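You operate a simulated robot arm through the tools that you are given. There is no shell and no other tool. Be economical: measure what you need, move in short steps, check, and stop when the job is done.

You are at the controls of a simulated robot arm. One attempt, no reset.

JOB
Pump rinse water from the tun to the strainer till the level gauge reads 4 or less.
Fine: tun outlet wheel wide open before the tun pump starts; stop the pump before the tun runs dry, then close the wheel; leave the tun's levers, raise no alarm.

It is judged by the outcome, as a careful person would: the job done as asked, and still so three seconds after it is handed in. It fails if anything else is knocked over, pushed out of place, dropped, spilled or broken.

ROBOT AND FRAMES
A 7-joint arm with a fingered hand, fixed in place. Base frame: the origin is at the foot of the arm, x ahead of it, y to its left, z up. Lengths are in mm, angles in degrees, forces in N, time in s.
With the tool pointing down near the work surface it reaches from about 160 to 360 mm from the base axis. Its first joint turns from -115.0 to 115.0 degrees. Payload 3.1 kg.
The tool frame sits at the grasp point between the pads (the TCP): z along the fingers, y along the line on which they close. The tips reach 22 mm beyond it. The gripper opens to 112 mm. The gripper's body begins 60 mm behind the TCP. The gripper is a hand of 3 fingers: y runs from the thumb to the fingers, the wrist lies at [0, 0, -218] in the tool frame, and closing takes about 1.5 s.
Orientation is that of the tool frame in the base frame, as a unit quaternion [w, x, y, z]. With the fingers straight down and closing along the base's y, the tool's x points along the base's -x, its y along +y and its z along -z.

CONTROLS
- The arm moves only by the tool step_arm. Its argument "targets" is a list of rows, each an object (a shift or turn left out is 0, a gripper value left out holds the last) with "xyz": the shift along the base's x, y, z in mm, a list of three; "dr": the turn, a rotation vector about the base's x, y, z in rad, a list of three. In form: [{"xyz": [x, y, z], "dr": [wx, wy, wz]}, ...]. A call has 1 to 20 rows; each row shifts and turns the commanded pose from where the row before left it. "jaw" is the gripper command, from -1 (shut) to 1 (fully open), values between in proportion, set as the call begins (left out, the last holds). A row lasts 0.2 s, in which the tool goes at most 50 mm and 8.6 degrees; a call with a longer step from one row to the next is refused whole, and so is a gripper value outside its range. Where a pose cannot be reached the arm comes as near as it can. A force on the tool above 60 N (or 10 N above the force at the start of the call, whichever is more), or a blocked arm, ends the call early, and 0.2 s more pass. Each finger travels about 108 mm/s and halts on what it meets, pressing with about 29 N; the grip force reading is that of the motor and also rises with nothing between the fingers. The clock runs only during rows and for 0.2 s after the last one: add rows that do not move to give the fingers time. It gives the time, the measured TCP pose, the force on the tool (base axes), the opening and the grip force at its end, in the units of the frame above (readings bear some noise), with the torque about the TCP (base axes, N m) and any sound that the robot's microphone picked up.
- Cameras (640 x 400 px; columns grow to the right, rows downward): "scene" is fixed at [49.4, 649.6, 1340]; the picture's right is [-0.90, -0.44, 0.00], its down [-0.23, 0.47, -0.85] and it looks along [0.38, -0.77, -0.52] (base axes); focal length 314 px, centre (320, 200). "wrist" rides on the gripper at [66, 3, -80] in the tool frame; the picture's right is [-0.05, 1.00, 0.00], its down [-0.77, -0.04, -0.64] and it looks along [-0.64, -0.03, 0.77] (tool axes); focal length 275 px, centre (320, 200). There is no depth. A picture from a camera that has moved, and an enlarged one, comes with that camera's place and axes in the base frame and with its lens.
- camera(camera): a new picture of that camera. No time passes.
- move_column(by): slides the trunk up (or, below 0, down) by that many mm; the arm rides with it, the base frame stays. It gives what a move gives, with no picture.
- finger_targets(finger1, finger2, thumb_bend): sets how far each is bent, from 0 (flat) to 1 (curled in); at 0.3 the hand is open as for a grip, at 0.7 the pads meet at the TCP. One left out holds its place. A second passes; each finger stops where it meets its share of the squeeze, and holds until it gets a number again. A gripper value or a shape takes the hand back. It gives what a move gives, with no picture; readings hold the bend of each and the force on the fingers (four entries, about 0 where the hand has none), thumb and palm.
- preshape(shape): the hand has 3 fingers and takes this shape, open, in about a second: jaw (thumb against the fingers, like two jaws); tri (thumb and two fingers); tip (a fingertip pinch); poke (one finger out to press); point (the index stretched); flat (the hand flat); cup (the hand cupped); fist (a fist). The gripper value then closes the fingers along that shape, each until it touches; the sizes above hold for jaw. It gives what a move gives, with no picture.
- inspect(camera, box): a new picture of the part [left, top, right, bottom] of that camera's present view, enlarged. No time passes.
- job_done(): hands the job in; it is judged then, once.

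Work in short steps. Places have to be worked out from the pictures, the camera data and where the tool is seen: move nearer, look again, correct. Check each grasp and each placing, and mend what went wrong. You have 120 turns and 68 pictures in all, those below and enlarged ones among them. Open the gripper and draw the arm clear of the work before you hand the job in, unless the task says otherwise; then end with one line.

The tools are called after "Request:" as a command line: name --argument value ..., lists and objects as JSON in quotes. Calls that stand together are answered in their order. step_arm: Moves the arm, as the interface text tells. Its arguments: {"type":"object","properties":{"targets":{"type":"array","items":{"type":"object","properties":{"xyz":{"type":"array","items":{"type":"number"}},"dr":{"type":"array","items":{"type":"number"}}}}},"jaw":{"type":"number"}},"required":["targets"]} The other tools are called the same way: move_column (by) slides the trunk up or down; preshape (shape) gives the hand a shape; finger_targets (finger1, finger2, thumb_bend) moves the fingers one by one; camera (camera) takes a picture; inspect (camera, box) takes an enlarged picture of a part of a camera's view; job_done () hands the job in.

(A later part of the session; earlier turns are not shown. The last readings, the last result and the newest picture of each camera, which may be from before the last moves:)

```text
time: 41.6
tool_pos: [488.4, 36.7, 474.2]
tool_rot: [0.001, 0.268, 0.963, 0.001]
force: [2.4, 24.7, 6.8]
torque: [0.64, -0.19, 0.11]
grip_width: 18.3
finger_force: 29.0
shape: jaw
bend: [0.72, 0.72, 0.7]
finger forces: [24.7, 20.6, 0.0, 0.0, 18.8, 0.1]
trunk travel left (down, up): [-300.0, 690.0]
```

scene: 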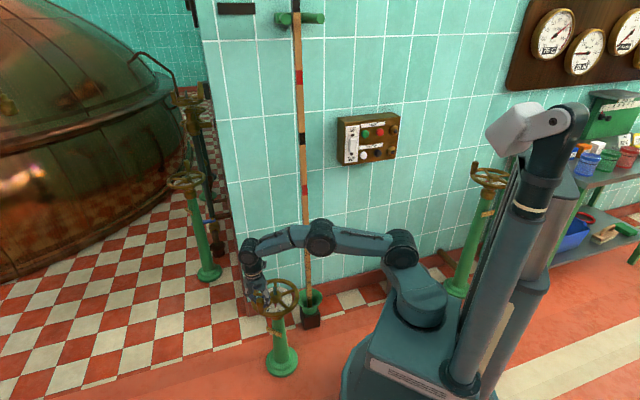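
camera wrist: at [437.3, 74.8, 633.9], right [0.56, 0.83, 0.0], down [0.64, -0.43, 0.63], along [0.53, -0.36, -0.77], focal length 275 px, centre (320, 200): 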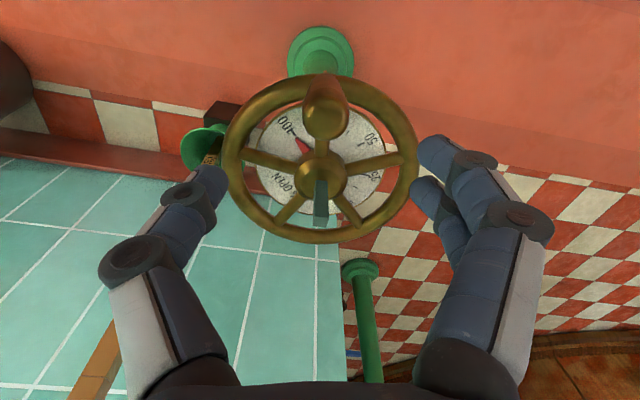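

It's moving slightly and resistance is rising. I push a little further to reach the stop.

Request:
step_arm --targets '[{"xyz": [-1.5, -2.7, 0]}, {"xyz": [-1.5, -2.7, 0]}]'

Request:
inspect --camera "wrist" --box '[230, 0, 430, 125]'

```text
time: 42.2
tool_pos: [486.6, 32.3, 473.3]
tool_rot: [0.001, 0.268, 0.963, 0.0]
force: [2.6, 38.9, 9.8]
torque: [1.06, -0.28, 0.37]
grip_width: 19.8
finger_force: 28.9
shape: jaw
bend: [0.72, 0.72, 0.71]
finger forces: [31.3, 22.4, 0.1, 0.0, 12.5, 0.1]
trunk travel left (down, up): [-300.0, 690.0]
```

```text
3.20 times, centred on (330, 62) of wrist
camera zoom: at [431.1, 69.1, 554.6], right [0.56, 0.83, 0.0], down [0.64, -0.43, 0.64], along [0.53, -0.35, -0.77], focal length 881 px, centre (288, 640)
```

zoom: 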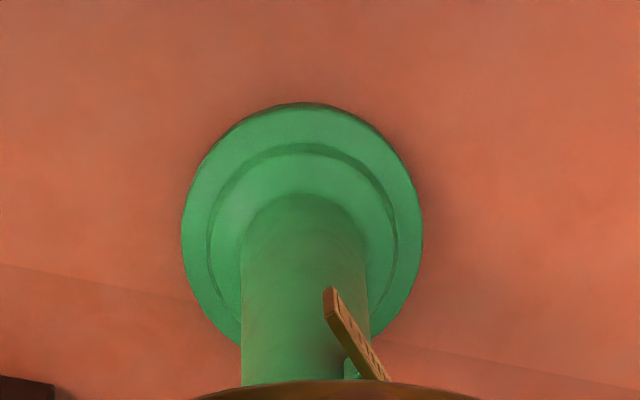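

The force is up to 39 N without more movement, so it's at the stop. I ease off, release, rise and check the pointer.

Request:
step_arm --targets '[{"xyz": [2, 4, 0]}, {}, {}, {}, {}, {"xyz": [0, 0, 30]}, {"xyz": [0, 0, 30]}, {"xyz": [0, 0, 30]}, {"xyz": [-10, 0, 20]}]' --jaw 0.4

Request:
inspect --camera "wrist" --box '[220, 40, 420, 240]'

```text
time: 44.2
tool_pos: [476.5, 32.6, 582.4]
tool_rot: [-0.001, 0.269, 0.963, 0.001]
force: [0.3, -0.5, -1.0]
torque: [-0.01, 0.04, 0.01]
grip_width: 78.6
finger_force: 0.0
shape: jaw
bend: [0.67, 0.67, 0.64]
finger forces: [0.0, 0.0, 0.1, 0.0, 0.0, 0.0]
trunk travel left (down, up): [-300.0, 690.0]
```

```text
2.00 times, centred on (320, 140) of wrist
camera zoom: at [422.4, 69.8, 662.5], right [0.56, 0.83, 0.0], down [0.64, -0.43, 0.63], along [0.53, -0.35, -0.77], focal length 551 px, centre (320, 320)
```

zoom: 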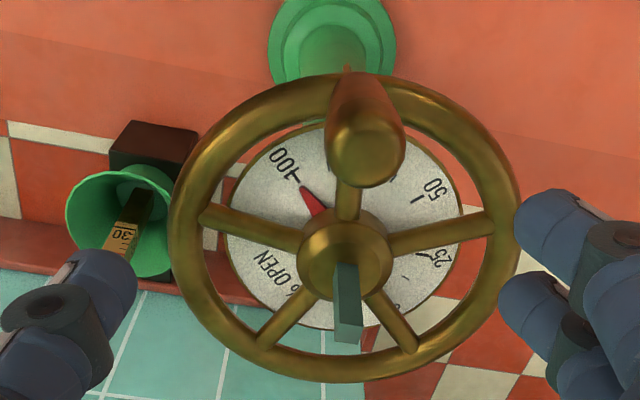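

The wheel is at 100 %. Next I set the poke shape and move toward the button panel, in front of the wall with the tool still pointing down.

Request:
step_arm --targets '[{"xyz": [-13.6, -10, 30]}, {"xyz": [-13.6, -23, 30]}, {"xyz": [-13.6, -25, 26], "dr": [0, 0, -0.05]}, {"xyz": [-13.6, -25, 26], "dr": [0, 0, -0.05]}, {"xyz": [-13.6, -25, 26], "dr": [0, 0, -0.05]}, {"xyz": [-13.6, -25, 26], "dr": [0, 0, -0.05]}, {"xyz": [-13.6, -25, 26]}, {"xyz": [-13.6, -25, 26]}, {"xyz": [-13.6, -25, 26]}, {"xyz": [-13.6, -25, 14]}]'

Request:
preshape --shape "poke"

Request:
step_arm --targets '[{"dr": [-0.0926, -0.0926, 0]}, {"dr": [-0.0926, -0.0926, 0]}, {"dr": [-0.0926, -0.0926, 0]}, {"dr": [-0.0926, -0.0926, 0]}, {"dr": [-0.0926, -0.0926, 0]}, {"dr": [-0.0926, -0.0926, 0]}, {"dr": [-0.0926, -0.0926, 0]}, {"dr": [-0.0926, -0.0926, 0]}, {"dr": [-0.0926, -0.0926, 0]}, {"dr": [-0.0926, -0.0926, 0]}, {"dr": [-0.0926, -0.0926, 0]}, {"dr": [-0.0926, -0.0926, 0]}]'

Request:
camera --camera "wrist"

Request:
camera --camera "scene"

```text
time: 46.4
tool_pos: [339.7, -196.9, 837.7]
tool_rot: [0.0, 0.364, 0.932, 0.001]
force: [0.7, -0.8, 0.2]
torque: [0.01, 0.0, 0.02]
grip_width: 78.2
finger_force: 0.1
shape: jaw
bend: [0.67, 0.67, 0.64]
finger forces: [0.0, 0.0, 0.0, 0.0, 0.1, 0.0]
trunk travel left (down, up): [-300.0, 690.0]
```

```text
time: 47.3
tool_pos: [338.6, -196.2, 836.5]
tool_rot: [-0.001, 0.363, 0.932, 0.0]
force: [0.0, 0.1, -0.8]
torque: [-0.01, 0.0, -0.02]
grip_width: 0.1
finger_force: 0.1
shape: poke
bend: [1.0, 1.0, 0.46]
finger forces: [0.0, 0.1, 0.1, 0.1, 0.1, 0.0]
trunk travel left (down, up): [-300.0, 690.0]
```

```text
time: 49.9
tool_pos: [341.4, -198.6, 838.9]
tool_rot: [0.648, 0.257, 0.658, -0.284]
force: [-0.3, -0.1, 0.6]
torque: [-0.01, 0.0, 0.03]
grip_width: 0.1
finger_force: 0.0
shape: poke
bend: [1.0, 1.0, 0.46]
finger forces: [0.0, 0.1, 0.1, 0.0, 0.1, 0.0]
trunk travel left (down, up): [-300.0, 690.0]
```

```text
27 pictures are left
camera wrist: at [285.3, -142.1, 772.9], right [0.71, 0.71, 0.01], down [-0.45, 0.45, 0.77], along [0.54, -0.55, 0.64], focal length 275 px, centre (320, 200)
```

wrist: 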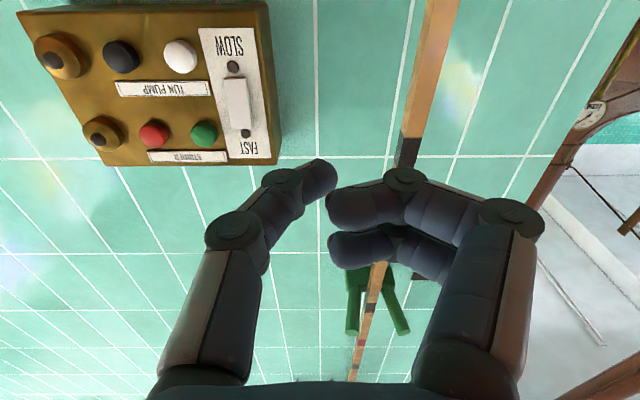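

```text
26 pictures are left
```

scene: 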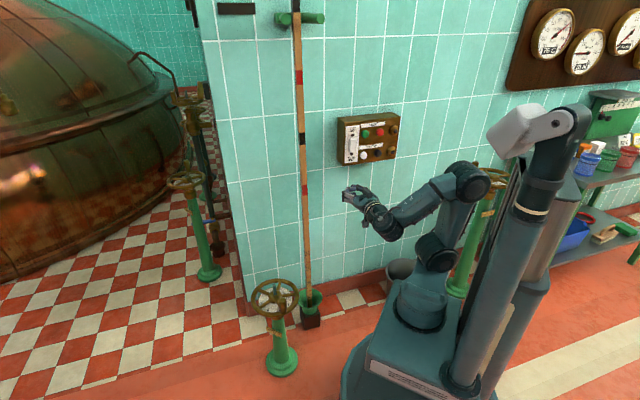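

The white button at (408,-477,840) and black at (362,-523,840) are confirmed. In this poke shape the fingers look curled, so I try "point" and look for a clear fingertip.

Request:
preshape --shape "point"

Request:
camera --camera "wrist"

```text
time: 50.8
tool_pos: [341.0, -198.5, 837.9]
tool_rot: [0.647, 0.258, 0.659, -0.284]
force: [-0.5, 0.1, 0.1]
torque: [0.01, -0.01, -0.05]
grip_width: 0.2
finger_force: 0.0
shape: point
bend: [0.27, 1.0, 0.5]
finger forces: [0.0, 0.0, 0.0, 0.0, 0.1, 0.0]
trunk travel left (down, up): [-300.0, 690.0]
```

```text
25 pictures are left
camera wrist: at [285.1, -142.0, 773.0], right [0.71, 0.71, 0.01], down [-0.45, 0.45, 0.77], along [0.54, -0.55, 0.64], focal length 275 px, centre (320, 200)
```

wrist: 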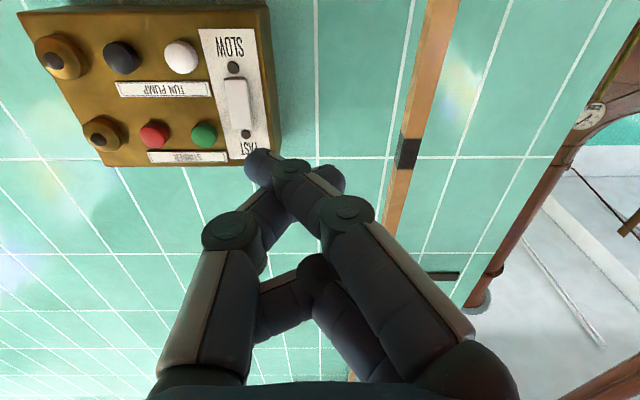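

The bent index tip is awkward. The shut jaw has a well-known tip 22 mm past the TCP and is small enough to press one button, so I use it and move to a standoff in front of white.

Request:
preshape --shape "jaw"

Request:
step_arm --targets '[{"xyz": [2, -28, 0]}, {"xyz": [2, -28, 0]}, {"xyz": [2, -28, 0]}, {"xyz": [2, -28, 0]}, {"xyz": [2, -28, 0]}, {"xyz": [2, -28, 0]}, {"xyz": [2, -28, 1]}, {"xyz": [2, -30, 1]}, {}, {}]' --jaw -1

Request:
camera --camera "wrist"

Request:
inspect --camera "scene" --box '[320, 100, 420, 180]'

```text
time: 51.7
tool_pos: [341.1, -198.6, 838.3]
tool_rot: [0.647, 0.256, 0.659, -0.284]
force: [0.0, 0.5, 0.6]
torque: [-0.01, 0.0, 0.03]
grip_width: 79.7
finger_force: 0.0
shape: jaw
bend: [0.3, 0.78, 0.3]
finger forces: [0.0, 0.2, 0.0, 0.0, 0.1, 0.1]
trunk travel left (down, up): [-300.0, 690.0]
```

```text
time: 53.9
tool_pos: [359.5, -426.4, 842.2]
tool_rot: [0.646, 0.26, 0.658, -0.287]
force: [-0.2, -0.2, 0.4]
torque: [0.0, 0.02, 0.01]
grip_width: 0.0
finger_force: 29.2
shape: jaw
bend: [0.69, 0.69, 0.76]
finger forces: [0.0, 0.1, 0.0, 0.0, 0.1, 0.1]
trunk travel left (down, up): [-300.0, 690.0]
```

```text
24 pictures are left
camera wrist: at [303.9, -367.9, 775.1], right [0.71, 0.7, 0.01], down [-0.45, 0.45, 0.77], along [0.54, -0.55, 0.63], focal length 275 px, centre (320, 200)
```

wrist: 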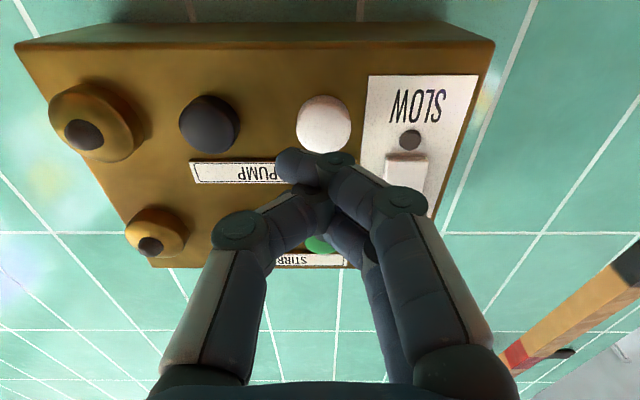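

```text
5.00 times, centred on (370, 140) of scene
camera zoom: at [49.4, 649.6, 1340.0], right [-0.9, -0.44, 0.0], down [-0.23, 0.47, -0.85], along [0.38, -0.77, -0.52], focal length 1570 px, centre (70, 500)
```

zoom: 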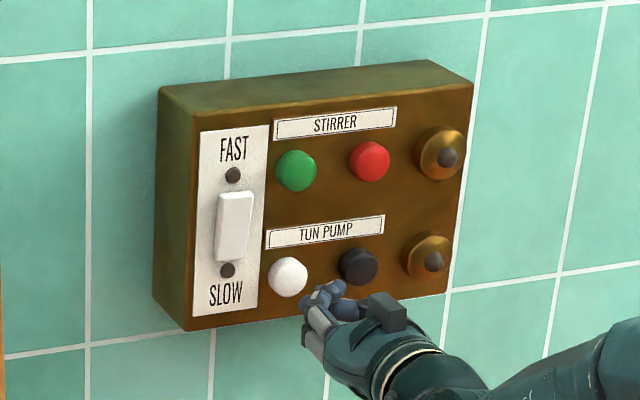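

The tip is aligned with the white button with a gap of about 48 mm. I shift a little left along the wall and approach, still short of contact.

Request:
step_arm --targets '[{"xyz": [3, 3, 0]}, {"xyz": [7, -7, 0]}, {"xyz": [7, -7, 0]}, {"xyz": [7, -7, 0]}, {"xyz": [5, -5, 0]}]'

Request:
camera --camera "wrist"

```text
time: 55.1
tool_pos: [387.7, -446.7, 841.4]
tool_rot: [0.646, 0.259, 0.658, -0.286]
force: [-1.1, 0.1, -0.4]
torque: [0.0, 0.0, 0.02]
grip_width: 0.0
finger_force: 29.0
shape: jaw
bend: [0.69, 0.69, 0.76]
finger forces: [0.0, 0.0, 0.1, 0.0, 0.0, 0.0]
trunk travel left (down, up): [-300.0, 690.0]
```

```text
22 pictures are left
camera wrist: at [331.7, -390.6, 775.5], right [0.71, 0.7, 0.01], down [-0.45, 0.45, 0.77], along [0.54, -0.55, 0.63], focal length 275 px, centre (320, 200)
```

wrist: 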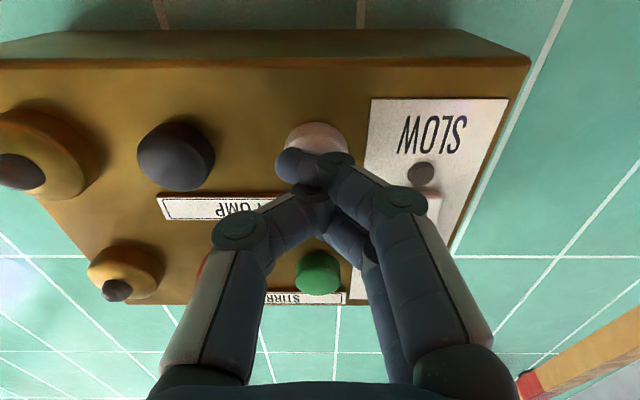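

Well aligned, with about 12 mm to go. I press in small steps, watching force and sound.

Request:
step_arm --targets '[{"xyz": [2.8, -2.8, 0]}, {"xyz": [2.8, -2.8, 0]}, {"xyz": [1.5, -1.5, 0]}, {"xyz": [1.5, -1.5, 0]}]'

```text
time: 56.1
tool_pos: [394.5, -456.2, 840.1]
tool_rot: [0.646, 0.259, 0.659, -0.285]
force: [-3.1, 4.8, -1.1]
torque: [0.06, 0.04, -0.02]
grip_width: 0.1
finger_force: 28.7
shape: jaw
bend: [0.7, 0.69, 0.77]
finger forces: [5.3, 0.0, 0.1, 0.0, 0.0, 0.0]
trunk travel left (down, up): [-300.0, 690.0]
heard: click
```

There was contact and a click. I back off and check the gauge and pump lamp.

Request:
step_arm --targets '[{"xyz": [-14, 14, 0]}]'

Request:
inspect --camera "scene" --box '[520, 0, 640, 80]'

Request:
inspect --camera "scene" --box '[320, 100, 420, 180]'

```text
time: 56.5
tool_pos: [381.1, -442.0, 840.9]
tool_rot: [0.646, 0.259, 0.659, -0.285]
force: [0.4, -0.4, 0.6]
torque: [0.0, 0.01, 0.02]
grip_width: 0.0
finger_force: 29.1
shape: jaw
bend: [0.7, 0.69, 0.76]
finger forces: [0.1, 0.1, 0.1, 0.1, 0.0, 0.1]
trunk travel left (down, up): [-300.0, 690.0]
```

```text
5.00 times, centred on (580, 40) of scene
camera zoom: at [49.4, 649.6, 1340.0], right [-0.9, -0.44, 0.0], down [-0.23, 0.47, -0.85], along [0.38, -0.77, -0.52], focal length 1570 px, centre (-980, 1000)
```

zoom: 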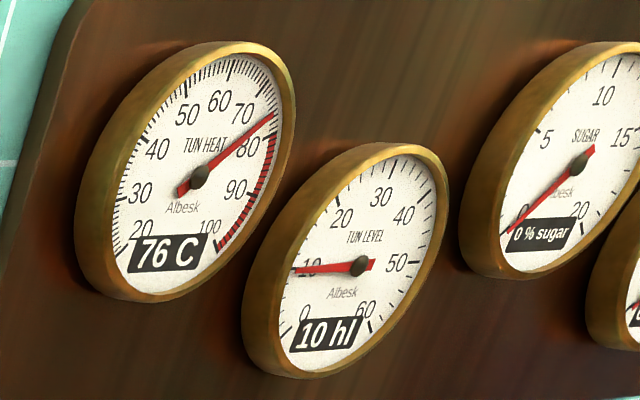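

```text
5.00 times, centred on (370, 140) of scene
camera zoom: at [49.4, 649.6, 1340.0], right [-0.9, -0.44, 0.0], down [-0.23, 0.47, -0.85], along [0.38, -0.77, -0.52], focal length 1570 px, centre (70, 500)
```

zoom: 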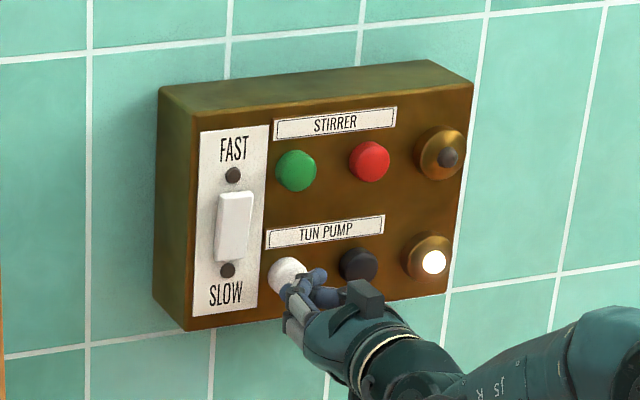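

The pump lamp is lit and the level shows 10 hl. I move in front of the black stop button and check the rate.

Request:
step_arm --targets '[{"xyz": [-24, -24, 0]}, {"xyz": [-23, -23, 0]}, {}, {}]'

Request:
inspect --camera "scene" --box '[560, 25, 610, 80]'

Request:
camera --camera "wrist"

```text
time: 57.5
tool_pos: [371.7, -446.1, 856.4]
tool_rot: [0.644, 0.263, 0.658, -0.289]
force: [-0.3, -0.7, -1.2]
torque: [-0.05, 0.0, -0.03]
grip_width: 0.0
finger_force: 29.6
shape: jaw
bend: [0.7, 0.69, 0.76]
finger forces: [0.0, 0.1, 0.0, 0.0, 0.0, 0.0]
out of reach, approached as far as the arm can: row 1, 2
trunk travel left (down, up): [-300.0, 690.0]
```

```text
7.27 times, centred on (585, 52) of scene
camera zoom: at [49.4, 649.6, 1340.0], right [-0.9, -0.44, 0.0], down [-0.23, 0.47, -0.85], along [0.38, -0.77, -0.52], focal length 2283 px, centre (-1607, 1273)
```

zoom: 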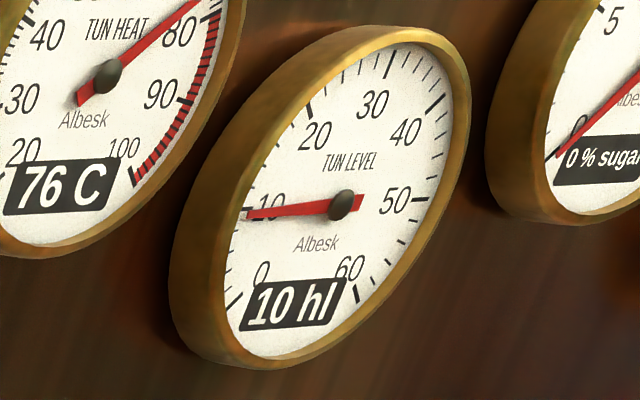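

```text
18 pictures are left
camera wrist: at [316.5, -388.5, 791.0], right [0.72, 0.7, 0.01], down [-0.44, 0.45, 0.77], along [0.54, -0.56, 0.63], focal length 275 px, centre (320, 200)
```

wrist: 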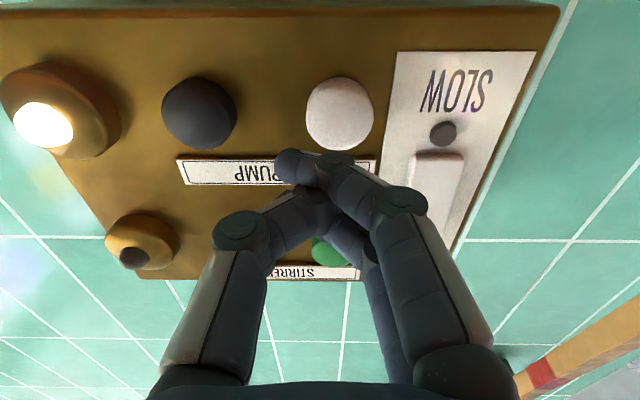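

The rate is slow, but the black-button pose hits a joint limit with this orientation. I back off and swing the hand's azimuth toward the arm's own bearing (about -60°).

Request:
step_arm --targets '[{"xyz": [-15, 25, 0]}, {"xyz": [0, 0, 0], "dr": [0, 0, -0.13]}, {"dr": [0, 0, -0.13]}]'

```text
time: 58.3
tool_pos: [358.3, -421.4, 855.2]
tool_rot: [0.604, 0.34, 0.62, -0.367]
force: [0.3, 0.9, 0.4]
torque: [-0.03, -0.01, 0.01]
grip_width: 0.0
finger_force: 29.0
shape: jaw
bend: [0.7, 0.69, 0.76]
finger forces: [0.0, 0.1, 0.0, 0.0, 0.0, 0.1]
trunk travel left (down, up): [-300.0, 690.0]
```

Request:
step_arm --targets '[{"xyz": [-14, -8, -5]}, {"xyz": [-6, -18, -5]}, {"xyz": [0, -20, -4]}]'

Request:
inspect --camera "scene" --box '[560, 25, 610, 80]'

```text
time: 59.1
tool_pos: [336.6, -465.7, 843.4]
tool_rot: [0.606, 0.341, 0.619, -0.365]
force: [0.9, 0.5, -0.4]
torque: [-0.02, 0.01, 0.0]
grip_width: 0.0
finger_force: 29.2
shape: jaw
bend: [0.7, 0.69, 0.76]
finger forces: [0.1, 0.0, 0.1, 0.1, 0.0, 0.1]
trunk travel left (down, up): [-300.0, 690.0]
```

```text
7.27 times, centred on (585, 52) of scene
camera zoom: at [49.4, 649.6, 1340.0], right [-0.9, -0.44, 0.0], down [-0.23, 0.47, -0.85], along [0.38, -0.77, -0.52], focal length 2283 px, centre (-1607, 1273)
```

zoom: 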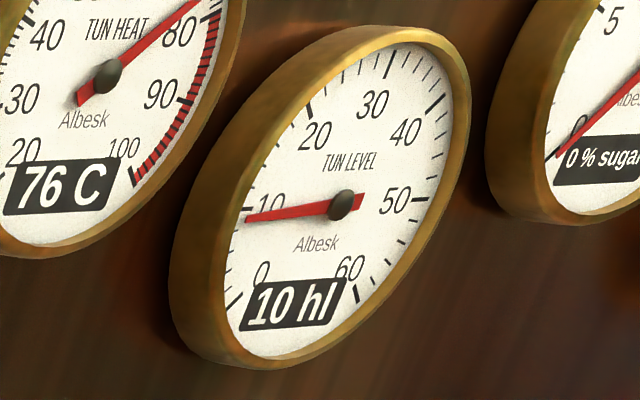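

It's reachable now and the needle has only just started dropping. I close in to a standoff before black and check alignment.

Request:
step_arm --targets '[{"xyz": [2, -13, -2]}, {}]'

Request:
camera --camera "wrist"

```text
time: 59.7
tool_pos: [339.3, -480.6, 841.1]
tool_rot: [0.605, 0.341, 0.62, -0.365]
force: [-0.7, -0.5, 0.1]
torque: [0.04, 0.0, 0.0]
grip_width: 0.0
finger_force: 29.5
shape: jaw
bend: [0.7, 0.69, 0.76]
finger forces: [0.0, 0.0, 0.0, 0.0, 0.0, 0.1]
trunk travel left (down, up): [-300.0, 690.0]
```

```text
16 pictures are left
camera wrist: at [300.7, -410.8, 774.2], right [0.87, 0.5, 0.01], down [-0.32, 0.55, 0.77], along [0.38, -0.67, 0.64], focal length 275 px, centre (320, 200)
```

wrist: 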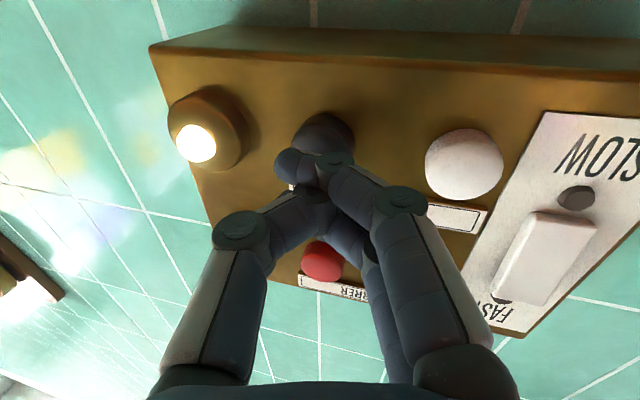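

The tip is aligned with the black button. I wait here and watch the level.

Request:
step_arm --targets '[{}, {}, {}, {}, {}, {}, {}, {}, {}, {}, {}, {}, {}, {}, {}, {}, {}, {}, {}, {}]'

Request:
inspect --camera "scene" --box '[560, 25, 610, 80]'

```text
time: 63.9
tool_pos: [339.2, -480.3, 839.4]
tool_rot: [0.605, 0.341, 0.62, -0.366]
force: [0.6, -0.3, -0.6]
torque: [0.02, -0.02, 0.0]
grip_width: 0.0
finger_force: 29.0
shape: jaw
bend: [0.7, 0.69, 0.76]
finger forces: [0.1, 0.1, 0.0, 0.0, 0.0, 0.0]
trunk travel left (down, up): [-300.0, 690.0]
```

```text
7.27 times, centred on (585, 52) of scene
camera zoom: at [49.4, 649.6, 1340.0], right [-0.9, -0.44, 0.0], down [-0.23, 0.47, -0.85], along [0.38, -0.77, -0.52], focal length 2283 px, centre (-1607, 1273)
```

zoom: 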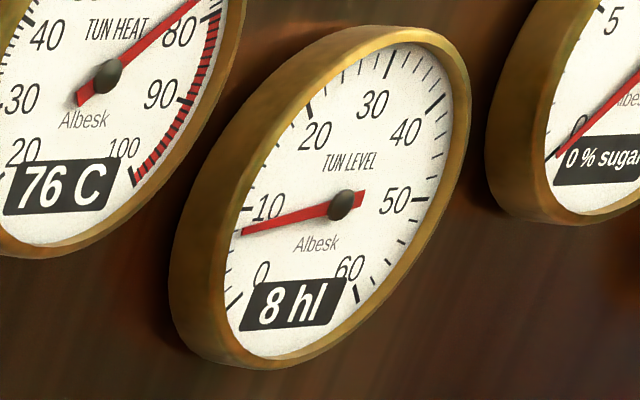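

It reads 8 hl after 8 s. I wait another 8 s.

Request:
step_arm --targets '[{}, {}, {}, {}, {}, {}, {}, {}, {}, {}, {}, {}, {}, {}, {}, {}, {}, {}, {}, {}]'

Request:
step_arm --targets '[{}, {}, {}, {}, {}, {}, {}, {}, {}, {}, {}, {}, {}, {}]'

Request:
inspect --camera "scene" --box '[560, 25, 610, 80]'

```text
time: 68.1
tool_pos: [340.2, -480.5, 840.8]
tool_rot: [0.605, 0.341, 0.62, -0.365]
force: [0.7, 1.0, -0.3]
torque: [0.0, -0.01, -0.01]
grip_width: 0.1
finger_force: 28.8
shape: jaw
bend: [0.7, 0.69, 0.76]
finger forces: [0.0, 0.0, 0.0, 0.0, 0.0, 0.0]
trunk travel left (down, up): [-300.0, 690.0]
```

```text
time: 71.1
tool_pos: [340.4, -480.8, 840.7]
tool_rot: [0.606, 0.34, 0.62, -0.365]
force: [-0.4, -0.2, 1.2]
torque: [0.04, -0.02, 0.01]
grip_width: 0.2
finger_force: 28.9
shape: jaw
bend: [0.7, 0.69, 0.76]
finger forces: [0.0, 0.1, 0.0, 0.0, 0.1, 0.1]
trunk travel left (down, up): [-300.0, 690.0]
```

```text
7.27 times, centred on (585, 52) of scene
camera zoom: at [49.4, 649.6, 1340.0], right [-0.9, -0.44, 0.0], down [-0.23, 0.47, -0.85], along [0.38, -0.77, -0.52], focal length 2283 px, centre (-1607, 1273)
```

zoom: 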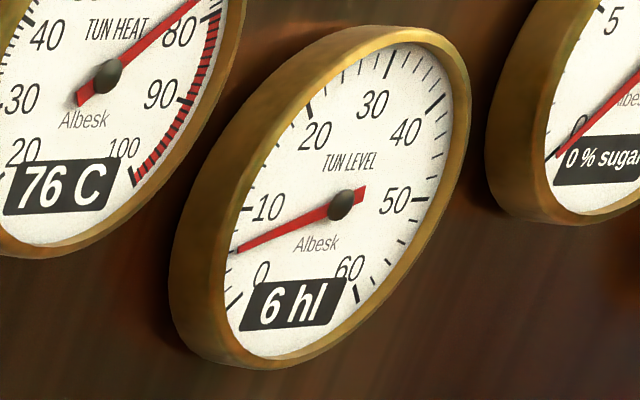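

It reads 6 hl, so the rate is ≈0.28 hl/s. I wait about 8 s more.

Request:
step_arm --targets '[{}, {}, {}, {}, {}, {}, {}, {}, {}, {}, {}, {}, {}, {}, {}, {}, {}, {}, {}, {}]'

Request:
step_arm --targets '[{}, {}, {}, {}, {}, {}, {}, {}, {}, {}, {}, {}, {}, {}, {}, {}, {}, {}, {}, {}]'

Request:
inspect --camera "scene" --box '[560, 25, 610, 80]'

```text
time: 75.3
tool_pos: [340.1, -481.1, 840.4]
tool_rot: [0.606, 0.34, 0.62, -0.365]
force: [0.5, -0.8, 0.1]
torque: [0.0, -0.02, 0.01]
grip_width: 0.1
finger_force: 28.4
shape: jaw
bend: [0.7, 0.69, 0.76]
finger forces: [0.0, 0.0, 0.0, 0.1, 0.0, 0.0]
trunk travel left (down, up): [-300.0, 690.0]
```

```text
time: 79.5
tool_pos: [340.3, -481.2, 840.2]
tool_rot: [0.606, 0.34, 0.62, -0.365]
force: [1.2, -0.3, 0.1]
torque: [-0.01, 0.0, 0.03]
grip_width: 0.0
finger_force: 29.4
shape: jaw
bend: [0.7, 0.69, 0.76]
finger forces: [0.0, 0.0, 0.0, 0.0, 0.1, 0.0]
trunk travel left (down, up): [-300.0, 690.0]
```

```text
7.27 times, centred on (585, 52) of scene
camera zoom: at [49.4, 649.6, 1340.0], right [-0.9, -0.44, 0.0], down [-0.23, 0.47, -0.85], along [0.38, -0.77, -0.52], focal length 2283 px, centre (-1607, 1273)
```

zoom: 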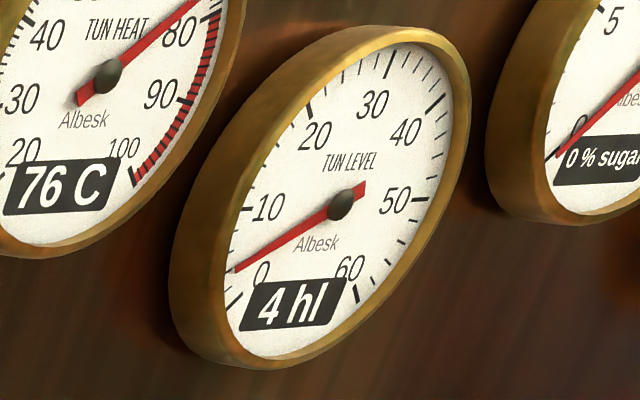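

It shows 4, probably about 3.7. Pressing takes over a second, which brings it clearly below 4, so I press black now.

Request:
step_arm --targets '[{}, {"xyz": [4.5, -7.8, 0]}, {"xyz": [4.5, -7.8, 0]}, {"xyz": [1.5, -2.6, 0]}, {"xyz": [1.5, -2.6, 0]}, {"xyz": [1, -1.7, 0]}]'

```text
time: 80.9
tool_pos: [349.7, -503.2, 841.3]
tool_rot: [0.605, 0.342, 0.618, -0.367]
force: [-15.7, 13.4, -4.1]
torque: [0.09, 0.14, 0.23]
grip_width: 0.0
finger_force: 28.5
shape: jaw
bend: [0.7, 0.69, 0.79]
finger forces: [0.0, 0.0, 0.0, 0.1, 36.6, 0.1]
trunk travel left (down, up): [-300.0, 690.0]
heard: click
```

There was a click. I back off and verify the lamp and level.

Request:
step_arm --targets '[{"xyz": [-12, 20.8, 0]}, {"xyz": [-12, 20.8, 0]}]'

Request:
inspect --camera "scene" --box '[320, 15, 640, 180]'

```text
time: 81.5
tool_pos: [328.5, -461.6, 839.9]
tool_rot: [0.606, 0.34, 0.62, -0.365]
force: [-0.3, -0.3, 0.3]
torque: [-0.05, 0.01, 0.0]
grip_width: 0.1
finger_force: 29.1
shape: jaw
bend: [0.7, 0.69, 0.77]
finger forces: [0.0, 0.0, 0.0, 0.0, 0.1, 0.0]
trunk travel left (down, up): [-300.0, 690.0]
```

```text
2.00 times, centred on (480, 98) of scene
camera zoom: at [49.4, 649.6, 1340.0], right [-0.9, -0.44, 0.0], down [-0.23, 0.47, -0.85], along [0.38, -0.77, -0.52], focal length 628 px, centre (0, 405)
```

zoom: 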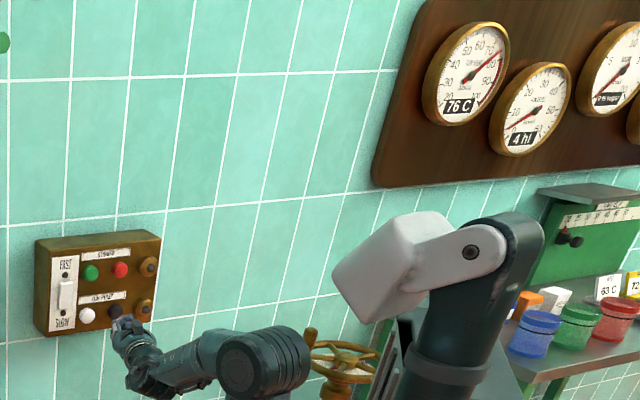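

The lamp is off and the pump has stopped. The display reads 4, so I zoom once on the needle to judge the margin.

Request:
inspect --camera "scene" --box '[569, 30, 599, 75]'

```text
8.89 times, centred on (584, 52) of scene
camera zoom: at [49.4, 649.6, 1340.0], right [-0.9, -0.44, 0.0], down [-0.23, 0.47, -0.85], along [0.38, -0.77, -0.52], focal length 2791 px, centre (-2027, 1511)
```

zoom: 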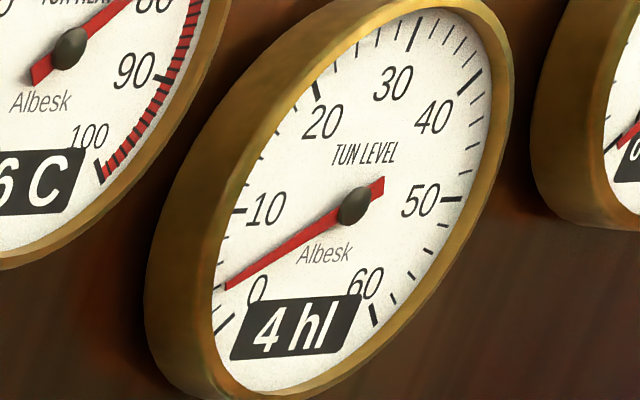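

By the needle it's about 3.8, which is too close to trust. I'll run the pump a few seconds more for margin, starting by lining up on white from the current orientation.

Request:
step_arm --targets '[{"xyz": [29, 15, 0]}, {"xyz": [29, 15, 0]}, {}]'

Request:
camera --camera "wrist"

```text
time: 82.3
tool_pos: [389.1, -430.8, 838.7]
tool_rot: [0.605, 0.34, 0.62, -0.366]
force: [-0.1, 0.0, 0.4]
torque: [0.01, 0.02, -0.01]
grip_width: 0.0
finger_force: 28.8
shape: jaw
bend: [0.7, 0.69, 0.77]
finger forces: [0.0, 0.0, 0.1, 0.1, 0.0, 0.1]
trunk travel left (down, up): [-300.0, 690.0]
```

```text
10 pictures are left
camera wrist: at [349.0, -361.2, 772.9], right [0.87, 0.5, 0.01], down [-0.32, 0.55, 0.77], along [0.38, -0.67, 0.64], focal length 275 px, centre (320, 200)
```

wrist: 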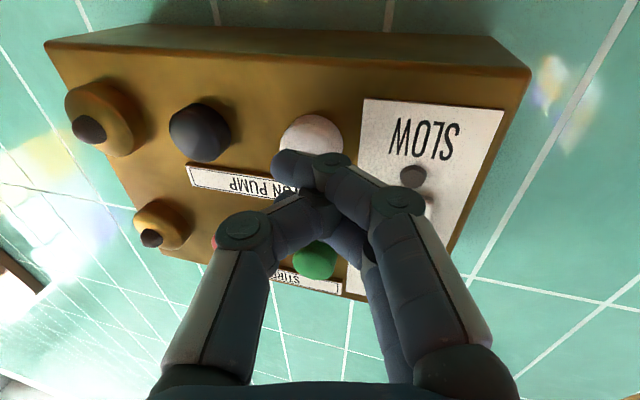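

Aligned on white, so I press.

Request:
step_arm --targets '[{"xyz": [4.2, -7.8, 0]}, {"xyz": [4.2, -7.8, 0]}, {"xyz": [1.4, -2.6, 0]}, {"xyz": [1, -1.8, 0]}]'

```text
time: 83.3
tool_pos: [399.1, -451.7, 839.5]
tool_rot: [0.606, 0.339, 0.62, -0.365]
force: [0.0, 2.8, -0.3]
torque: [0.0, -0.01, 0.05]
grip_width: 0.0
finger_force: 29.3
shape: jaw
bend: [0.7, 0.69, 0.77]
finger forces: [0.0, 0.1, 0.0, 0.0, 0.0, 0.0]
trunk travel left (down, up): [-300.0, 690.0]
```

It's only just touching with no click yet, so I push slightly more.

Request:
step_arm --targets '[{"xyz": [0.8, -1.4, 0]}, {"xyz": [0.8, -1.4, 0]}]'

```text
time: 83.9
tool_pos: [399.8, -454.1, 840.9]
tool_rot: [0.606, 0.34, 0.62, -0.365]
force: [0.3, 4.6, 0.8]
torque: [0.01, 0.02, 0.04]
grip_width: 0.1
finger_force: 29.0
shape: jaw
bend: [0.7, 0.69, 0.78]
finger forces: [0.0, 0.0, 0.0, 0.0, 0.0, 0.0]
trunk travel left (down, up): [-300.0, 690.0]
heard: click
```

Clicked. I move back in front of the black button, staying off it, and check the lamp and level once there.

Request:
step_arm --targets '[{"xyz": [-12.5, 21.7, 0]}, {"xyz": [-25, -25, 0]}, {"xyz": [-24.5, -25, 0]}, {}, {}, {}, {}]'

Request:
inspect --camera "scene" --box '[320, 15, 640, 180]'

```text
time: 85.5
tool_pos: [335.7, -482.8, 838.2]
tool_rot: [0.606, 0.341, 0.62, -0.365]
force: [-0.1, 0.0, 0.1]
torque: [-0.02, -0.02, 0.02]
grip_width: 0.0
finger_force: 28.9
shape: jaw
bend: [0.7, 0.69, 0.77]
finger forces: [0.0, 0.1, 0.0, 0.0, 0.1, 0.0]
trunk travel left (down, up): [-300.0, 690.0]
```

```text
2.00 times, centred on (480, 98) of scene
camera zoom: at [49.4, 649.6, 1340.0], right [-0.9, -0.44, 0.0], down [-0.23, 0.47, -0.85], along [0.38, -0.77, -0.52], focal length 628 px, centre (0, 405)
```

zoom: 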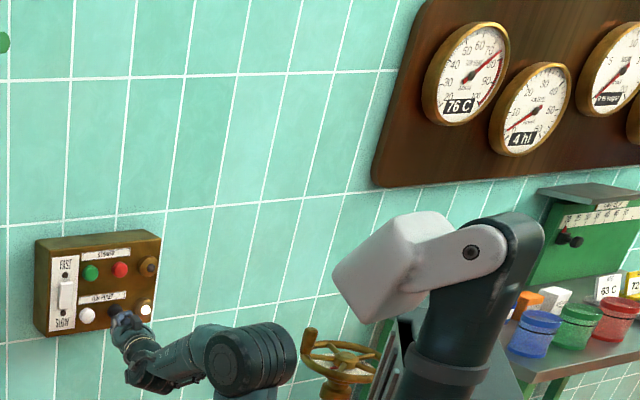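

The lamp is on. After a short wait I press black.

Request:
step_arm --targets '[{}, {}, {}, {}, {}, {}, {}, {}, {"xyz": [5, -7.6, 0.5]}, {"xyz": [5, -7.6, 0.5]}, {"xyz": [1.7, -2.5, 0]}, {"xyz": [1.5, -2.4, 0]}, {"xyz": [1, -1.7, 0]}]'

```text
time: 88.3
tool_pos: [350.9, -502.5, 843.4]
tool_rot: [0.606, 0.339, 0.619, -0.366]
force: [-5.4, 7.2, -0.2]
torque: [-0.02, 0.01, 0.13]
grip_width: 0.0
finger_force: 29.2
shape: jaw
bend: [0.7, 0.69, 0.79]
finger forces: [0.1, 0.0, 0.0, 0.0, 21.7, 0.0]
trunk travel left (down, up): [-300.0, 690.0]
heard: click
```

Clicked. I back away and check the lamp and level.

Request:
step_arm --targets '[{"xyz": [-15, 26, 0]}, {"xyz": [-15, 26, 0]}, {}]'

Request:
inspect --camera "scene" --box '[320, 15, 640, 180]'

```text
time: 89.1
tool_pos: [322.0, -451.9, 844.1]
tool_rot: [0.605, 0.341, 0.62, -0.366]
force: [-0.3, -0.7, 0.1]
torque: [0.01, -0.02, 0.05]
grip_width: 0.0
finger_force: 28.9
shape: jaw
bend: [0.7, 0.69, 0.77]
finger forces: [0.1, 0.0, 0.0, 0.0, 0.0, 0.0]
trunk travel left (down, up): [-300.0, 690.0]
```

```text
2.00 times, centred on (480, 98) of scene
camera zoom: at [49.4, 649.6, 1340.0], right [-0.9, -0.44, 0.0], down [-0.23, 0.47, -0.85], along [0.38, -0.77, -0.52], focal length 628 px, centre (0, 405)
```

zoom: 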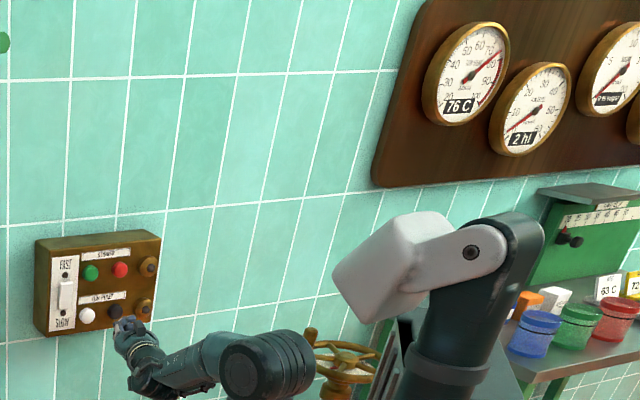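

The level is 2 hl and the pump is off. Next I close the wheel, starting by retracting from the panel and tilting the tool back down.

Request:
step_arm --targets '[{"xyz": [4, 36, 0]}, {"xyz": [4, 36, 0]}, {"xyz": [4, 36, 0]}, {"xyz": [4, 36, 0]}, {"xyz": [4, 36, 0]}, {"dr": [0.1134, 0.0655, 0]}, {"dr": [0.1134, 0.0655, 0]}, {"dr": [0.1134, 0.0655, 0]}, {"dr": [0.1134, 0.0655, 0]}, {"dr": [0.1134, 0.0655, 0]}, {"dr": [0.1134, 0.0655, 0]}, {"dr": [0.1134, 0.0655, 0]}, {"dr": [0.1134, 0.0655, 0]}, {"dr": [0.1134, 0.0655, 0]}, {"dr": [0.1134, 0.0655, 0]}, {"dr": [0.1134, 0.0655, 0]}, {"dr": [0.1134, 0.0655, 0]}]'

```text
time: 92.7
tool_pos: [342.6, -270.6, 841.3]
tool_rot: [0.0, 0.482, 0.876, 0.001]
force: [-0.3, 0.2, 0.4]
torque: [0.01, 0.03, 0.02]
grip_width: 0.0
finger_force: 29.1
shape: jaw
bend: [0.7, 0.69, 0.77]
finger forces: [0.1, 0.1, 0.1, 0.0, 0.0, 0.0]
trunk travel left (down, up): [-300.0, 690.0]
```

Request:
step_arm --targets '[{"xyz": [8.19, 17.2, -14.4], "dr": [0, 0, 0.1286]}, {"xyz": [8.19, 17.2, -14.4], "dr": [0, 0, 0.1286]}, {"xyz": [8.19, 17.2, -14.4], "dr": [0, 0, 0.1286]}, {"xyz": [8.19, 17.2, -14.4], "dr": [0, 0, 0.1286]}, {"xyz": [8.19, 17.2, -14.4], "dr": [0, 0, 0.1286]}, {"xyz": [8.19, 17.2, -14.4], "dr": [0, 0, 0.1286]}, {"xyz": [8.19, 17.2, -14.4], "dr": [0, 0, 0.1286]}, {"xyz": [8.19, 17.2, -14.4], "dr": [0, 0, 0.1286]}, {"xyz": [8.19, 17.2, -14.4], "dr": [0, 0, 0.1286]}, {"xyz": [8.19, 17.2, -14.4], "dr": [0, 0, 0.1286]}, {"xyz": [8.19, 17.2, -14.4], "dr": [0, 0, 0.1286]}, {"xyz": [8.19, 17.2, -14.4], "dr": [0, 0, 0.1286]}, {"xyz": [8.19, 17.2, -14.4], "dr": [0, 0, 0.1286]}, {"xyz": [8.19, 17.2, -14.4], "dr": [0, 0, 0.1286]}, {"xyz": [8.19, 17.2, -14.4], "dr": [0, 0, 0.1286]}, {"xyz": [8.19, 17.2, -14.4], "dr": [0, 0, 0.1286]}, {"xyz": [8.19, 17.2, -14.4], "dr": [0, 0, 0.1286]}, {"xyz": [8.19, 17.2, -14.4], "dr": [0, 0, 0.1286]}]' --jaw 0.4

Request:
camera --camera "wrist"

```text
time: 96.5
tool_pos: [491.8, 37.7, 583.9]
tool_rot: [0.0, -0.61, 0.793, 0.001]
force: [0.1, 0.8, -1.4]
torque: [-0.03, -0.02, 0.02]
grip_width: 78.3
finger_force: 0.0
shape: jaw
bend: [0.67, 0.67, 0.64]
finger forces: [0.0, 0.0, 0.0, 0.0, 0.0, 0.1]
trunk travel left (down, up): [-300.0, 690.0]
```

```text
7 pictures are left
camera wrist: at [471.8, -25.0, 664.0], right [-0.95, 0.3, 0.0], down [0.23, 0.74, 0.64], along [0.19, 0.61, -0.77], focal length 275 px, centre (320, 200)
```

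wrist: 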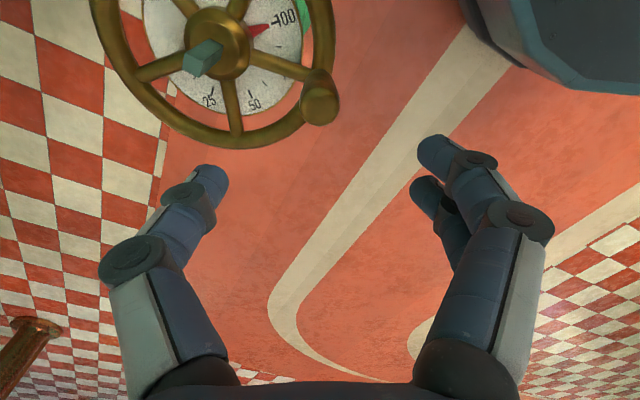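

The knob is at (492.6,39), right below. I go down and grip.

Request:
step_arm --targets '[{"xyz": [1, 2, -30]}, {"xyz": [0, 0, -30]}, {"xyz": [0, 0, -30]}, {"xyz": [0, 0, -19.5]}]'

Request:
step_arm --targets '[{}, {}, {}, {}, {}, {}]' --jaw -1

```text
time: 97.5
tool_pos: [490.8, 37.7, 473.2]
tool_rot: [-0.001, -0.609, 0.793, 0.001]
force: [0.1, -0.4, 0.0]
torque: [0.0, -0.02, 0.0]
grip_width: 78.2
finger_force: 0.1
shape: jaw
bend: [0.67, 0.67, 0.64]
finger forces: [0.0, 0.0, 0.0, 0.1, 0.0, 0.0]
trunk travel left (down, up): [-300.0, 690.0]
```

```text
time: 98.9
tool_pos: [492.4, 39.9, 473.1]
tool_rot: [-0.001, -0.609, 0.793, 0.0]
force: [0.1, -2.1, -3.5]
torque: [-0.05, 0.02, -0.01]
grip_width: 17.6
finger_force: 29.0
shape: jaw
bend: [0.72, 0.73, 0.7]
finger forces: [12.8, 13.8, 0.0, 0.1, 25.9, 0.1]
trunk travel left (down, up): [-300.0, 690.0]
```

Solid grip on all three fingers. I drive clockwise along the arc to close, turning the hand with it.

Request:
step_arm --targets '[{"xyz": [6.5, 8.4, 0], "dr": [0, 0, -0.12]}, {"xyz": [7.6, 7.4, 0], "dr": [0, 0, -0.12]}, {"xyz": [8.4, 6.4, 0], "dr": [0, 0, -0.12]}, {"xyz": [9.2, 5.3, 0], "dr": [0, 0, -0.12]}, {"xyz": [9.8, 4.0, 0], "dr": [0, 0, -0.12]}, {"xyz": [10.2, 2.7, 0], "dr": [0, 0, -0.12]}]'

```text
time: 100.3
tool_pos: [541.3, 72.8, 472.3]
tool_rot: [-0.001, -0.289, 0.957, 0.001]
force: [-3.4, -11.4, 0.2]
torque: [-0.15, 0.04, -0.17]
grip_width: 17.8
finger_force: 29.6
shape: jaw
bend: [0.72, 0.73, 0.7]
finger forces: [13.0, 13.9, 0.0, 0.0, 33.0, 0.0]
trunk travel left (down, up): [-300.0, 690.0]
```

Forces are low. I continue.

Request:
step_arm --targets '[{"xyz": [10.6, 0.6, 0], "dr": [0, 0, -0.12]}, {"xyz": [10.6, -0.9, 0], "dr": [0, 0, -0.12]}, {"xyz": [10.4, -2, 0], "dr": [0, 0, -0.12]}, {"xyz": [10.3, -2.9, 0], "dr": [0, 0, -0.12]}, {"xyz": [9.7, -4.1, 0], "dr": [0, 0, -0.12]}, {"xyz": [9.2, -5.3, 0], "dr": [0, 0, -0.12]}]'

```text
time: 101.7
tool_pos: [600.8, 60.9, 472.9]
tool_rot: [0.0, 0.066, 0.998, 0.002]
force: [-4.1, 9.8, -5.3]
torque: [0.2, 0.04, -0.26]
grip_width: 16.8
finger_force: 29.4
shape: jaw
bend: [0.72, 0.72, 0.7]
finger forces: [14.4, 19.8, 0.0, 0.0, 25.5, 0.1]
trunk travel left (down, up): [-300.0, 690.0]
```

Request:
step_arm --targets '[{"xyz": [8.4, -6.5, 0], "dr": [0, 0, -0.12]}, {"xyz": [7.4, -7.6, 0], "dr": [0, 0, -0.12]}, {"xyz": [6.4, -8.4, 0], "dr": [0, 0, -0.12]}, {"xyz": [5.3, -9.2, 0], "dr": [0, 0, -0.12]}, {"xyz": [4, -9.8, 0], "dr": [0, 0, -0.12]}, {"xyz": [2.7, -10.2, 0], "dr": [0, 0, -0.12]}]'

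```text
time: 103.1
tool_pos: [637.8, 6.1, 472.4]
tool_rot: [0.0, 0.415, 0.91, 0.0]
force: [-3.8, 10.6, 1.1]
torque: [0.21, -0.05, -0.53]
grip_width: 17.1
finger_force: 29.1
shape: jaw
bend: [0.72, 0.72, 0.7]
finger forces: [13.5, 20.1, 0.0, 0.0, 29.9, 0.0]
trunk travel left (down, up): [-300.0, 690.0]
```

Request:
step_arm --targets '[{"xyz": [1.3, -10.6, 0], "dr": [0, 0, -0.12]}, {"xyz": [0, -10.6, 0], "dr": [0, 0, -0.12]}, {"xyz": [-1.4, -10.4, 0], "dr": [0, 0, -0.12]}, {"xyz": [-2.8, -10.3, 0], "dr": [0, 0, -0.1]}]'

Request:
step_arm --targets '[{"xyz": [-4.1, -9.7, 0], "dr": [0, 0, -0.08]}, {"xyz": [-5.3, -9.2, 0], "dr": [0, 0, -0.08]}, {"xyz": [-3, -4, 0]}]'

Request:
camera --camera "wrist"

```text
time: 104.1
tool_pos: [634.1, -32.9, 472.9]
tool_rot: [0.0, 0.61, 0.792, 0.0]
force: [-0.1, 11.2, -7.3]
torque: [0.16, -0.05, -0.52]
grip_width: 17.0
finger_force: 29.2
shape: jaw
bend: [0.71, 0.72, 0.7]
finger forces: [14.8, 19.5, 0.0, 0.0, 29.8, 0.1]
trunk travel left (down, up): [-300.0, 690.0]
```

```text
time: 104.9
tool_pos: [623.0, -55.7, 471.7]
tool_rot: [0.003, 0.671, 0.741, 0.002]
force: [7.9, 17.0, 4.0]
torque: [0.26, -0.21, -0.29]
grip_width: 17.6
finger_force: 28.9
shape: jaw
bend: [0.71, 0.72, 0.7]
finger forces: [22.1, 19.3, 0.0, 0.0, 23.4, 0.1]
trunk travel left (down, up): [-300.0, 690.0]
```

```text
6 pictures are left
camera wrist: at [619.5, 10.1, 553.4], right [1.0, 0.05, 0.01], down [0.04, -0.77, 0.64], along [0.04, -0.64, -0.77], focal length 275 px, centre (320, 200)
```

wrist: 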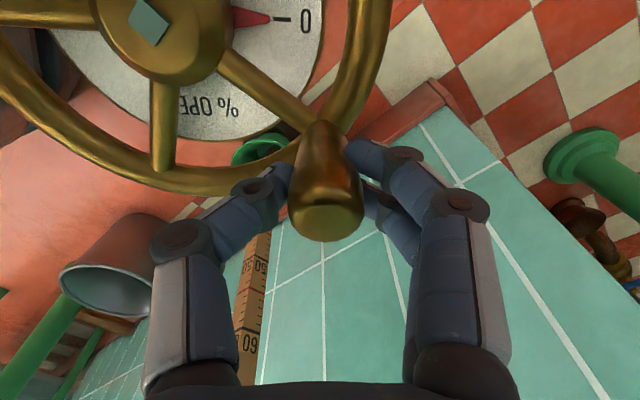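

The pointer is at 0. I push a few millimetres more to seat it on the closed stop.

Request:
step_arm --targets '[{"xyz": [-1.8, -2.3, 0]}, {"xyz": [-1.8, -2.3, 0]}, {"xyz": [-1.2, -1.6, 0]}]'

```text
time: 105.7
tool_pos: [618.8, -60.2, 473.0]
tool_rot: [0.0, 0.67, 0.743, 0.002]
force: [19.7, 35.0, 3.1]
torque: [0.63, -0.56, 0.38]
grip_width: 18.1
finger_force: 29.0
shape: jaw
bend: [0.71, 0.72, 0.71]
finger forces: [32.5, 13.8, 0.1, 0.0, 15.8, 0.0]
trunk travel left (down, up): [-300.0, 690.0]
```

It's against the stop (40 N). I ease off, release gently and rise.

Request:
step_arm --targets '[{"xyz": [2.5, 3.2, 0]}, {}, {}, {}, {}, {"xyz": [0, 0, 30]}, {"xyz": [0, 0, 30]}, {"xyz": [0, 0, 30]}, {"xyz": [0, 0, 20]}]' --jaw 0.4

Request:
inspect --camera "wrist" --box '[140, 0, 400, 160]'

```text
time: 107.7
tool_pos: [619.6, -61.2, 583.6]
tool_rot: [-0.001, 0.672, 0.741, 0.001]
force: [-0.2, 0.4, 0.5]
torque: [-0.01, 0.02, -0.01]
grip_width: 78.0
finger_force: 0.1
shape: jaw
bend: [0.67, 0.67, 0.64]
finger forces: [0.0, 0.0, 0.0, 0.0, 0.0, 0.0]
trunk travel left (down, up): [-300.0, 690.0]
```

```text
2.46 times, centred on (270, 80) of wrist
camera zoom: at [616.7, 5.3, 664.8], right [1.0, 0.05, 0.0], down [0.04, -0.77, 0.64], along [0.03, -0.63, -0.77], focal length 678 px, centre (443, 495)
```

zoom: 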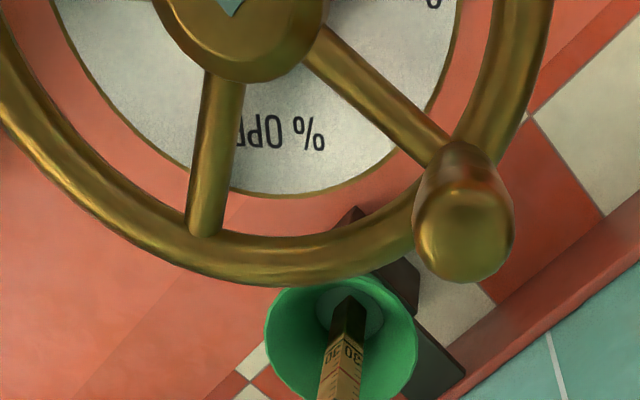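

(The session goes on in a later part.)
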